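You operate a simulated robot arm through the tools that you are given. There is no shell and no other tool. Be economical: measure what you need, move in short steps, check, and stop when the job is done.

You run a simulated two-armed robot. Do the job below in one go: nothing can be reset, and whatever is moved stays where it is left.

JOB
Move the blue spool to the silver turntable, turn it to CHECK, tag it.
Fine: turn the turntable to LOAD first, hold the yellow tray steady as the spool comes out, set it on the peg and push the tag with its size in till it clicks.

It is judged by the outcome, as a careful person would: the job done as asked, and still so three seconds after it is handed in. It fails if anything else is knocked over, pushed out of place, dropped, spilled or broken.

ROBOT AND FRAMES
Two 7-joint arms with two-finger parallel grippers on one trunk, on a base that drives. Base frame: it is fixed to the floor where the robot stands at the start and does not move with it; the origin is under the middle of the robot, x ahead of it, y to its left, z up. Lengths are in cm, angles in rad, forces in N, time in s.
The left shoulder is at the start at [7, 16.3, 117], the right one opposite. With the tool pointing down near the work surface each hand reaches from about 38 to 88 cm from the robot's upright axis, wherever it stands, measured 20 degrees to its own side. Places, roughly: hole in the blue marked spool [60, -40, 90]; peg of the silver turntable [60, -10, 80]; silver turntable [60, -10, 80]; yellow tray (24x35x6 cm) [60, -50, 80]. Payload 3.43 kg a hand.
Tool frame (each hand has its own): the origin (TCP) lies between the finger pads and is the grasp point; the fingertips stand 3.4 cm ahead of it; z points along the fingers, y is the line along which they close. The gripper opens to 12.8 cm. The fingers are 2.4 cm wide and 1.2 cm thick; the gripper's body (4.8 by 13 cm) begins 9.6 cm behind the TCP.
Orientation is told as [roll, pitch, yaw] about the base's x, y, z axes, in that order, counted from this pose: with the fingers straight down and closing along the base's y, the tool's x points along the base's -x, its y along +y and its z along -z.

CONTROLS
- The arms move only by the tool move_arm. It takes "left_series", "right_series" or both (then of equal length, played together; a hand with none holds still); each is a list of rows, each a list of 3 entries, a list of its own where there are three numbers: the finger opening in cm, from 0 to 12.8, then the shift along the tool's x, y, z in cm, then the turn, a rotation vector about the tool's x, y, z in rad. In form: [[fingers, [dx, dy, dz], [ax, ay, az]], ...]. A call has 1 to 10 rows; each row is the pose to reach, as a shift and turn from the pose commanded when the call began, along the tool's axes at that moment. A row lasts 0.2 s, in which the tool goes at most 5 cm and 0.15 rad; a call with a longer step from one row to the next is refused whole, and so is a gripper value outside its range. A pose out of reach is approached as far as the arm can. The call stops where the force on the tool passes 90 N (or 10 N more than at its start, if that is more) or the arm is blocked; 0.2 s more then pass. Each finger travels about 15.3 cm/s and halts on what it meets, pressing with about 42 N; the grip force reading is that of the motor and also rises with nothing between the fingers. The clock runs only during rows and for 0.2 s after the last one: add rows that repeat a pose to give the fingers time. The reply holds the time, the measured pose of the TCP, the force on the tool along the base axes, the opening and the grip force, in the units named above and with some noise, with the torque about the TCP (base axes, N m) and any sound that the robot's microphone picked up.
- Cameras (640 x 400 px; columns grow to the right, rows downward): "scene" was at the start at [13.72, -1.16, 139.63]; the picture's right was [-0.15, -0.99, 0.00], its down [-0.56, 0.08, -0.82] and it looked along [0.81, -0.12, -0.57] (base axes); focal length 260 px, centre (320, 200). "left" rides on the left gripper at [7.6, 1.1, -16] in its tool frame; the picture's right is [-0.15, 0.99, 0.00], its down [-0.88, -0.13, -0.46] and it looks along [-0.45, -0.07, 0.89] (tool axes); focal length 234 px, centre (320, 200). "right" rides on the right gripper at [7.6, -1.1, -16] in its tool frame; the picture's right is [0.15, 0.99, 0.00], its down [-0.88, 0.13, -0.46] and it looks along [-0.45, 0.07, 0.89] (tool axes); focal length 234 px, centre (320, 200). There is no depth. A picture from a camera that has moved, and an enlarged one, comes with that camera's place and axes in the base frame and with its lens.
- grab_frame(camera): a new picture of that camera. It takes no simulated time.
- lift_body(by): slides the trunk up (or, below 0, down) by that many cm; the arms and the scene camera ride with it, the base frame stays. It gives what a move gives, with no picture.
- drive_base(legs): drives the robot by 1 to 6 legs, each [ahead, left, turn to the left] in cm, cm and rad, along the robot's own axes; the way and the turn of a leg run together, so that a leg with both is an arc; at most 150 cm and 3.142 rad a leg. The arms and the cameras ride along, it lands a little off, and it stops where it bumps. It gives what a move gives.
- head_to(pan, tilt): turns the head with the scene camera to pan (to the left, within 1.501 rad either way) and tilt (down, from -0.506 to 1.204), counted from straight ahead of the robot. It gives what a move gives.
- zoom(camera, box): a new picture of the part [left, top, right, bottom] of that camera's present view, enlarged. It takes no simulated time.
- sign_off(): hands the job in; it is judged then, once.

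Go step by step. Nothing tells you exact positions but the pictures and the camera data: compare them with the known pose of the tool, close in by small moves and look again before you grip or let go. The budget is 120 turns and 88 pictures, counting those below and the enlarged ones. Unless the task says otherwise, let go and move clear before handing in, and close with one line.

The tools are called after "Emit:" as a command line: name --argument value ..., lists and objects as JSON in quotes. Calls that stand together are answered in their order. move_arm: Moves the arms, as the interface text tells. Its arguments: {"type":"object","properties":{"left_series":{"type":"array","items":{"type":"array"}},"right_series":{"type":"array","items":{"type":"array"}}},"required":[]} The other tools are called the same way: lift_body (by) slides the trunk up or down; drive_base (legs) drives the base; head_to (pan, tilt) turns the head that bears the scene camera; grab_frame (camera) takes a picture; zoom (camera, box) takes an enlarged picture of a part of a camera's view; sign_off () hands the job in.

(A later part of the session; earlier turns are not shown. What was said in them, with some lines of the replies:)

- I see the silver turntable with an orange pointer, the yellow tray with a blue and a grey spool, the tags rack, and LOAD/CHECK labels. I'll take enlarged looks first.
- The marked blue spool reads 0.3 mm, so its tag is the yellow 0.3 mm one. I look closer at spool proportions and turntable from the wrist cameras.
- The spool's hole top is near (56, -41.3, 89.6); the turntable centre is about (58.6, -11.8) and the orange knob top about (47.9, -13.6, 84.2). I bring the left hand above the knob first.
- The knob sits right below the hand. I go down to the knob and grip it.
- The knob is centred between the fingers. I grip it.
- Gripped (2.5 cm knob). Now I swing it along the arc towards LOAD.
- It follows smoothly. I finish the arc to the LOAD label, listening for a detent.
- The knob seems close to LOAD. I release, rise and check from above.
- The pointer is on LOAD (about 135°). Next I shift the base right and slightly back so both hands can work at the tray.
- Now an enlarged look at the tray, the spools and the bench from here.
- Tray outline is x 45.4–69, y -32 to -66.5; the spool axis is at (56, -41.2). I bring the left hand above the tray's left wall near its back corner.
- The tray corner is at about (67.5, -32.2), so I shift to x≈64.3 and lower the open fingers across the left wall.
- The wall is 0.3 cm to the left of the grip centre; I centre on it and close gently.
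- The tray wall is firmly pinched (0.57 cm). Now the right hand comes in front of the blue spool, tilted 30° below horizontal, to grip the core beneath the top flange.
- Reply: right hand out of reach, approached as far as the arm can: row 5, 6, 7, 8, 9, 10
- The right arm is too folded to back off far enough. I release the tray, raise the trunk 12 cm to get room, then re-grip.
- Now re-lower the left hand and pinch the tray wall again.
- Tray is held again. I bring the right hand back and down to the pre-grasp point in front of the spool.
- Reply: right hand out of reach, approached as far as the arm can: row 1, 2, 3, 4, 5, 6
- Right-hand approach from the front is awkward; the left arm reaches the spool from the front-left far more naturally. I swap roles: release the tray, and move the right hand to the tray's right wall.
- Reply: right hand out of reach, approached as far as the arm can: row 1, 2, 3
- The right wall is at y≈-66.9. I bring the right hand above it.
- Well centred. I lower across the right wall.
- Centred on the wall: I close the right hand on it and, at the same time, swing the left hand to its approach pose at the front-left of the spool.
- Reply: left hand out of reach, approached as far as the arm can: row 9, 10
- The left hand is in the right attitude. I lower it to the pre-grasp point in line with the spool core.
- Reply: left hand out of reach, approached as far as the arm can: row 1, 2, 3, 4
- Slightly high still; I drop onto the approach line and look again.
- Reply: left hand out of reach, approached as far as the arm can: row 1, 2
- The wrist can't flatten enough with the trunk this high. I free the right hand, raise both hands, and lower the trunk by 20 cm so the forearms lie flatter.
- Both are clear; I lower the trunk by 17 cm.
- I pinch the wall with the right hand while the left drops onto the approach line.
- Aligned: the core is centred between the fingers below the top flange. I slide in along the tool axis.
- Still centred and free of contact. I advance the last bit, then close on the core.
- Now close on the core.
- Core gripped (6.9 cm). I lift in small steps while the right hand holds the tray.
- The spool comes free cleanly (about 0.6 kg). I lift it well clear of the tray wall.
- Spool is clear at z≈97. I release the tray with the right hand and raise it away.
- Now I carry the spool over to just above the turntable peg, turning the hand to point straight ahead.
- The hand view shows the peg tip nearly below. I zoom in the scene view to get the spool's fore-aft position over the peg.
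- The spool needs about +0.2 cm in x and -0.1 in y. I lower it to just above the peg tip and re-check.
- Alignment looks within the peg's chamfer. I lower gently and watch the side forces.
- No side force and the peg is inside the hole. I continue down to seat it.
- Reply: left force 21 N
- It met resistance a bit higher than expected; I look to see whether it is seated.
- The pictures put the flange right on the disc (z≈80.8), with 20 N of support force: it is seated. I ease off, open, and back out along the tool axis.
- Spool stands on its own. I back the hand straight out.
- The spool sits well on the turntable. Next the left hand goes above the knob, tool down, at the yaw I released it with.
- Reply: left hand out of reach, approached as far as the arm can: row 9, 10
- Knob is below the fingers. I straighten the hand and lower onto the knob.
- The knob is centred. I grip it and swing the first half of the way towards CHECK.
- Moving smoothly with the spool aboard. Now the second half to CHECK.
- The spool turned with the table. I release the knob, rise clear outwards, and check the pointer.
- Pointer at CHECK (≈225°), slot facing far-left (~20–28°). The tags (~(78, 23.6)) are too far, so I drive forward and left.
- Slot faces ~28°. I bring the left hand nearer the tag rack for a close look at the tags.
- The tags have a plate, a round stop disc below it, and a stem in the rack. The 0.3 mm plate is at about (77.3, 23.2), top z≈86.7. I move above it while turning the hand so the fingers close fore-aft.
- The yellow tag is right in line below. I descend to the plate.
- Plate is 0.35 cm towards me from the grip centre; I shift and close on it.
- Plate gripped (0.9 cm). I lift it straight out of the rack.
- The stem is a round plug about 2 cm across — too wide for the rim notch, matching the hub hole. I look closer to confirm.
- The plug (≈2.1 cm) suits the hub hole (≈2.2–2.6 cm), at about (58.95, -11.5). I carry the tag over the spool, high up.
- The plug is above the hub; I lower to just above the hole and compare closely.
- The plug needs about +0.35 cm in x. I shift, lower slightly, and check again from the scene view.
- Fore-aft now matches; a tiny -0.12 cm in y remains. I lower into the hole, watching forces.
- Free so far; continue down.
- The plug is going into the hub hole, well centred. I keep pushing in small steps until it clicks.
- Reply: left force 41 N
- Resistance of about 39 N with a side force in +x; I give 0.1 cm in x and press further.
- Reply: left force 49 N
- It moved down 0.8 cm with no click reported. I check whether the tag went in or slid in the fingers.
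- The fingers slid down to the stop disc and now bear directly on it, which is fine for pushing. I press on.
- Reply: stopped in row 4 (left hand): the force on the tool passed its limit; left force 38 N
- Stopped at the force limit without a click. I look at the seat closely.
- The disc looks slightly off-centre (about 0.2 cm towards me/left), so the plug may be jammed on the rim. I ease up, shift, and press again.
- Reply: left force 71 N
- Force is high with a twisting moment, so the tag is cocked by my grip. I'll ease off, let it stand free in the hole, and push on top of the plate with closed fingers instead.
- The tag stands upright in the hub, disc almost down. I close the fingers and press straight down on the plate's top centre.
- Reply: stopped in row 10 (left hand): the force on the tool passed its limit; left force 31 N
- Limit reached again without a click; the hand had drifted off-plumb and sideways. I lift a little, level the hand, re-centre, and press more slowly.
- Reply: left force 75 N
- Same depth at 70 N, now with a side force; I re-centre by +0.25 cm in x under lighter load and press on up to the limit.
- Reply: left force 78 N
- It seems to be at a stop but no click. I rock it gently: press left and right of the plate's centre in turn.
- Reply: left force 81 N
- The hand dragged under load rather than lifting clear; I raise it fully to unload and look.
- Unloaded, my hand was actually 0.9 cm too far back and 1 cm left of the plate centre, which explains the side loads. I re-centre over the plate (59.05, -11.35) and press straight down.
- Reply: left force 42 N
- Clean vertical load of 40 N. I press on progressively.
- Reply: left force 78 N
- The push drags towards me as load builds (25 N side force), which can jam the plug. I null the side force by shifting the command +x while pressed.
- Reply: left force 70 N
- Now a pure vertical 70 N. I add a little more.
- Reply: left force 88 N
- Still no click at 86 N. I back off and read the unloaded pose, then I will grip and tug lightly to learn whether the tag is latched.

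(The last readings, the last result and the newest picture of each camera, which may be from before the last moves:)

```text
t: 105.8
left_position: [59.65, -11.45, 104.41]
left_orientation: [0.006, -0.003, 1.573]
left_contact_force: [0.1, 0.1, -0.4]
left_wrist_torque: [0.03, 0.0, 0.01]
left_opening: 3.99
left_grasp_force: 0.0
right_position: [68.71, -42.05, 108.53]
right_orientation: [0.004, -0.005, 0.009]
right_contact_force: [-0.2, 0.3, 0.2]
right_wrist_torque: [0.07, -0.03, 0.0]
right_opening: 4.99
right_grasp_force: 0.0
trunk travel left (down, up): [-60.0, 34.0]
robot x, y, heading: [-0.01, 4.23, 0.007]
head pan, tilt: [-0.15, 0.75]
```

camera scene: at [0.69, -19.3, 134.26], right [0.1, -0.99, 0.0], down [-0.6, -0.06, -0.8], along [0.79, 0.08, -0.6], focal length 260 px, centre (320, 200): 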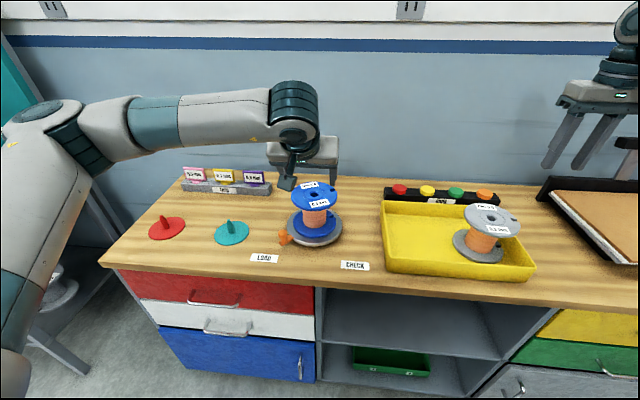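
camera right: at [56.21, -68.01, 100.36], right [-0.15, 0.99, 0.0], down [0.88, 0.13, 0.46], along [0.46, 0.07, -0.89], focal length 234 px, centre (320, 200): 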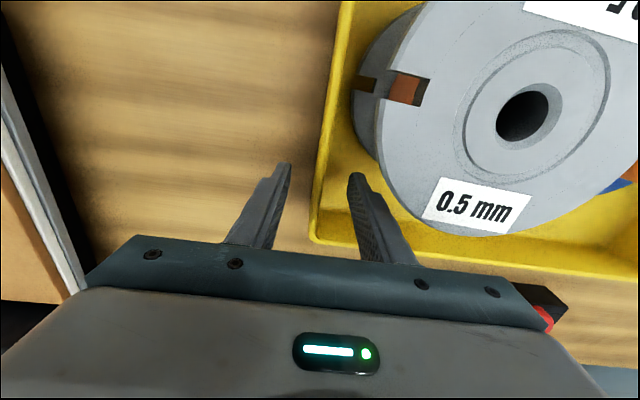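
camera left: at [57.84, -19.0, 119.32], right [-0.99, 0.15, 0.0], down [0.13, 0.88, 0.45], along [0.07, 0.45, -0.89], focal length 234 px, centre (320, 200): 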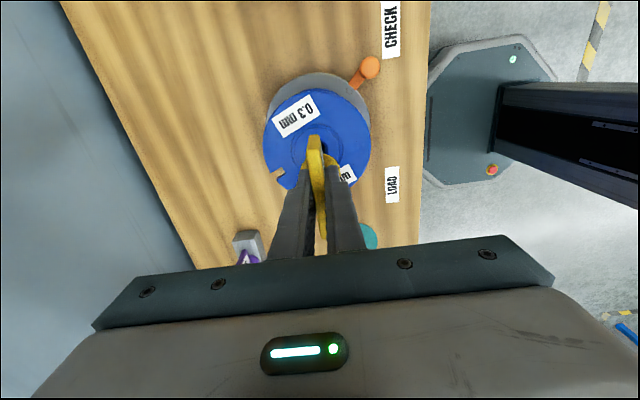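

Emit:
move_arm --left_series '[[4, [0, 0.6, 0], [0, 0, 0]], [4, [0, 0.6, 3], [0, 0, 0]], [4, [0, 0.6, 6], [0, 0, 0]], [4, [0, 0.6, 7.2], [0, 0, 0]], [2.5, [0, 0.6, 7.2], [0, 0, 0]], [1.5, [0, 0.6, 7.2], [0, 0, 0]], [0.8, [0, 0.6, 7.2], [0, 0, 0]], [0, [0, 0.6, 7.2], [0, 0, 0]], [0, [0, 0.6, 7.2], [0, 0, 0]]]'

```text
t: 107.8
left_position: [59.05, -11.46, 97.16]
left_orientation: [0.003, -0.003, 1.573]
left_contact_force: [1.4, 0.6, -1.4]
left_wrist_torque: [0.01, -0.46, 0.04]
left_opening: 0.87
left_grasp_force: 41.9
right_position: [68.88, -41.98, 108.48]
right_orientation: [0.003, -0.004, 0.008]
right_contact_force: [0.5, 0.2, -0.4]
right_wrist_torque: [0.02, 0.0, -0.04]
right_opening: 4.98
right_grasp_force: 0.1
trunk travel left (down, up): [-60.0, 34.0]
robot x, y, heading: [-0.51, 4.13, 0.008]
head pan, tilt: [-0.15, 0.75]
```

Gripped with hardly any side load, so it's well centred. A light tug of 0.4 cm.

Emit:
move_arm --left_series '[[0, [0, 0, -0.2], [0, 0, 0]], [0, [0, 0, -0.4], [0, 0, 0]], [0, [0, 0, -0.4], [0, 0, 0]]]'

```text
t: 108.7
left_position: [59.01, -11.46, 97.51]
left_orientation: [0.003, -0.003, 1.574]
left_contact_force: [-0.1, -0.5, -6.0]
left_wrist_torque: [0.01, 0.01, 0.0]
left_opening: 0.85
left_grasp_force: 41.6
right_position: [68.91, -41.96, 108.37]
right_orientation: [0.003, -0.005, 0.007]
right_contact_force: [-0.4, 0.9, -0.9]
right_wrist_torque: [0.0, 0.0, -0.01]
right_opening: 4.99
right_grasp_force: 0.1
trunk travel left (down, up): [-60.0, 34.0]
robot x, y, heading: [-0.39, 4.49, 0.006]
head pan, tilt: [-0.15, 0.75]
```

The tug carries about 6 N, the spool's own weight, with no side load: the tag is locked into the hub. I set it back down, release and rise clear.

Emit:
move_arm --left_series '[[0, [0, 0, 0.2], [0, 0, 0]], [0, [0, 0, 0.42], [0, 0, 0]], [0, [0, 0, 0.45], [0, 0, 0]], [0, [0, 0, 0.45], [0, 0, 0]]]'

```text
t: 109.7
left_position: [59.01, -11.51, 97.21]
left_orientation: [0.003, -0.003, 1.575]
left_contact_force: [0.5, 0.9, -0.7]
left_wrist_torque: [0.03, -0.31, 0.02]
left_opening: 0.85
left_grasp_force: 41.8
right_position: [68.85, -41.94, 108.35]
right_orientation: [0.003, -0.004, 0.008]
right_contact_force: [0.0, 0.4, 0.2]
right_wrist_torque: [-0.01, -0.03, -0.01]
right_opening: 5.0
right_grasp_force: 0.1
trunk travel left (down, up): [-60.0, 34.0]
robot x, y, heading: [-0.17, 4.46, 0.004]
head pan, tilt: [-0.15, 0.75]
```

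Seated again. As I'm well centred now, one more firm push through the grip to be sure of the click.

Emit:
move_arm --left_series '[[0, [0, 0, 0.15], [0, 0, 0]], [0, [0, 0, 0.3], [0, 0, 0]], [0, [0, -0.05, 0.4], [0, 0, 0]], [0, [0, -0.1, 0.5], [0, 0, 0]], [0, [0, -0.1, 0.5], [0, 0, 0]]]'

```text
t: 110.8
left_position: [59.01, -11.4, 96.96]
left_orientation: [0.0, -0.001, 1.574]
left_contact_force: [4.5, -4.6, 38.1]
left_wrist_torque: [-0.17, -0.12, -0.01]
left_opening: 0.87
left_grasp_force: 41.5
right_position: [68.61, -41.93, 108.63]
right_orientation: [0.003, -0.009, 0.009]
right_contact_force: [-0.3, -0.3, 0.8]
right_wrist_torque: [0.01, 0.01, 0.01]
right_opening: 4.98
right_grasp_force: 0.0
trunk travel left (down, up): [-60.0, 34.0]
robot x, y, heading: [-0.67, 4.34, 0.006]
head pan, tilt: [-0.15, 0.75]
```

Firm stop at 38 N, nothing moves. I release the tag and rise clear, then drive back and lower the trunk for a level look at the seating.

Emit:
move_arm --left_series '[[0, [0, 0.1, 0], [0, 0, 0]], [1.5, [0, 0.1, 0], [0, 0, 0]], [3.5, [0, 0.1, 0], [0, 0, 0]], [4, [0, 0.1, 0], [0, 0, 0]], [4, [0, 0.1, -3], [0, 0, 0]], [4, [0, 0.1, -7], [0, 0, 0]], [4, [0, 0.1, -11], [0, 0, 0]], [4, [0, 0.1, -14], [0, 0, 0]], [4, [0, 0.1, -14], [0, 0, 0]]]'

Emit:
drive_base --legs '[[-48, 0, 0]]'

```text
t: 112.8
left_position: [59.21, -11.35, 110.4]
left_orientation: [0.006, -0.004, 1.574]
left_contact_force: [0.3, 0.0, 0.2]
left_wrist_torque: [0.01, -0.02, -0.03]
left_opening: 4.0
left_grasp_force: 0.1
right_position: [68.73, -42.04, 108.5]
right_orientation: [0.001, -0.006, 0.009]
right_contact_force: [-0.2, -0.3, 0.2]
right_wrist_torque: [0.0, -0.01, 0.02]
right_opening: 5.02
right_grasp_force: 0.0
trunk travel left (down, up): [-60.0, 34.0]
robot x, y, heading: [-0.15, 4.56, 0.007]
head pan, tilt: [-0.15, 0.75]
```

```text
t: 115.7
left_position: [10.91, -12.07, 110.47]
left_orientation: [0.005, -0.002, 1.567]
left_contact_force: [0.5, 0.4, -0.2]
left_wrist_torque: [-0.02, 0.01, 0.01]
left_opening: 4.0
left_grasp_force: 0.1
right_position: [20.32, -42.69, 108.42]
right_orientation: [0.003, -0.006, 0.002]
right_contact_force: [-0.3, -0.2, 0.1]
right_wrist_torque: [-0.01, 0.01, 0.01]
right_opening: 5.0
right_grasp_force: 0.0
trunk travel left (down, up): [-60.0, 34.0]
robot x, y, heading: [-48.48, 4.42, 0.001]
head pan, tilt: [-0.15, 0.75]
```

Clear of the bench. I lower the trunk 38 cm and look level at the tag.

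Emit:
lift_body --by -38

Emit:
head_to --pan -0.157 --tilt 0.06

Emit:
zoom --camera "scene" --box '[290, 165, 350, 225]'

```text
t: 119.4
left_position: [10.93, -12.03, 72.49]
left_orientation: [0.003, -0.005, 1.567]
left_contact_force: [-0.6, 0.0, 0.5]
left_wrist_torque: [0.0, 0.02, -0.03]
left_opening: 3.99
left_grasp_force: 0.1
right_position: [20.29, -42.58, 70.48]
right_orientation: [0.004, -0.007, 0.001]
right_contact_force: [0.3, -0.1, -0.1]
right_wrist_torque: [-0.02, 0.0, 0.01]
right_opening: 5.0
right_grasp_force: 0.2
trunk travel left (down, up): [-22.0, 72.0]
robot x, y, heading: [-48.23, 3.9, -0.002]
head pan, tilt: [-0.15, 0.75]
```

```text
t: 120.4
left_position: [10.88, -12.09, 72.46]
left_orientation: [0.003, -0.002, 1.567]
left_contact_force: [-0.7, 0.6, -0.9]
left_wrist_torque: [0.0, 0.02, 0.06]
left_opening: 4.0
left_grasp_force: 0.1
right_position: [20.33, -42.62, 70.56]
right_orientation: [0.004, -0.006, 0.003]
right_contact_force: [-0.2, 0.8, 0.1]
right_wrist_torque: [-0.01, 0.03, 0.02]
right_opening: 5.0
right_grasp_force: 0.0
trunk travel left (down, up): [-22.0, 72.0]
robot x, y, heading: [-48.12, 4.26, 0.001]
head pan, tilt: [-0.157, 0.059]
```

```text
6.67 times, centred on (320, 195) of scene
camera zoom: at [-34.38, 2.98, 101.67], right [-0.16, -0.99, 0.0], down [-0.06, 0.01, -1.0], along [0.99, -0.16, -0.06], focal length 1736 px, centre (320, 233)
```

zoom: 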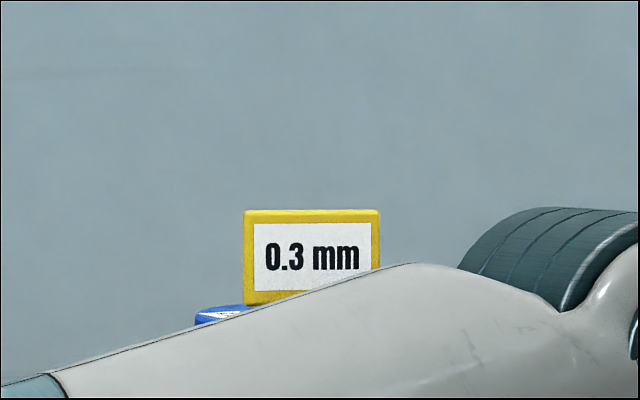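

My forearm hides the joint, but plate and flange heights look right and level. I swing the left arm aside for one last clear look.

Emit:
move_arm --left_series '[[4, [-4.5, 0, 0], [0, 0, 0.1]], [4, [-9, 0, 0], [0, 0, 0.2]], [4, [-13.5, 0, 0], [0, 0, 0.3]], [4, [-18, 0, 0], [0, 0, 0.4]], [4, [-22.5, 0, 0], [0, 0, 0.5]], [4, [-27, 0, 0], [0, 0, 0.6]], [4, [-31.5, 0, 0], [0, 0, 0.7]], [4, [-36, 0, 0], [0, 0, 0.8]], [4, [-40, 0, 0], [0, 0, 0.9]]]'

Emit:
zoom --camera "scene" --box '[285, 185, 355, 255]'

```text
t: 122.4
left_position: [10.87, 27.66, 72.82]
left_orientation: [0.005, 0.003, 0.665]
left_contact_force: [-0.2, 0.6, 0.5]
left_wrist_torque: [-0.02, 0.01, -0.02]
left_opening: 3.99
left_grasp_force: 0.1
right_position: [20.21, -42.63, 70.56]
right_orientation: [0.004, -0.005, 0.002]
right_contact_force: [-0.1, 0.0, -0.3]
right_wrist_torque: [-0.01, 0.02, -0.03]
right_opening: 5.0
right_grasp_force: 0.0
trunk travel left (down, up): [-22.0, 72.0]
robot x, y, heading: [-48.32, 4.17, 0.004]
head pan, tilt: [-0.157, 0.059]
```

```text
5.71 times, centred on (320, 220) of scene
camera zoom: at [-34.41, 3.03, 101.68], right [-0.16, -0.99, 0.0], down [-0.06, 0.01, -1.0], along [0.99, -0.16, -0.06], focal length 1488 px, centre (320, 86)
```

zoom: 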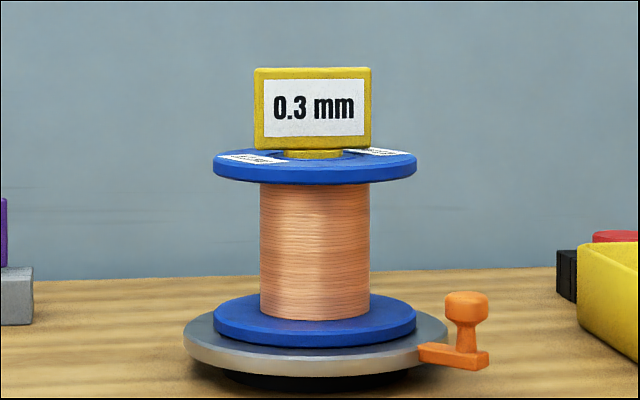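

The last view shows the spool flat on the turntable and the 0.3 mm tag upright, with its disc flush on the hub. The pointer is still at CHECK, and both hands are clear of the bench. I'm handing the job in.

Emit:
sign_off

```text
The job is handed in.
```

The blue spool is on the turntable peg, the turntable is at CHECK and the 0.3 mm tag is in the hub. I never heard the tag click, but its disc sits flush and a light tug on it lifted the spool too, so I take it as locked in.
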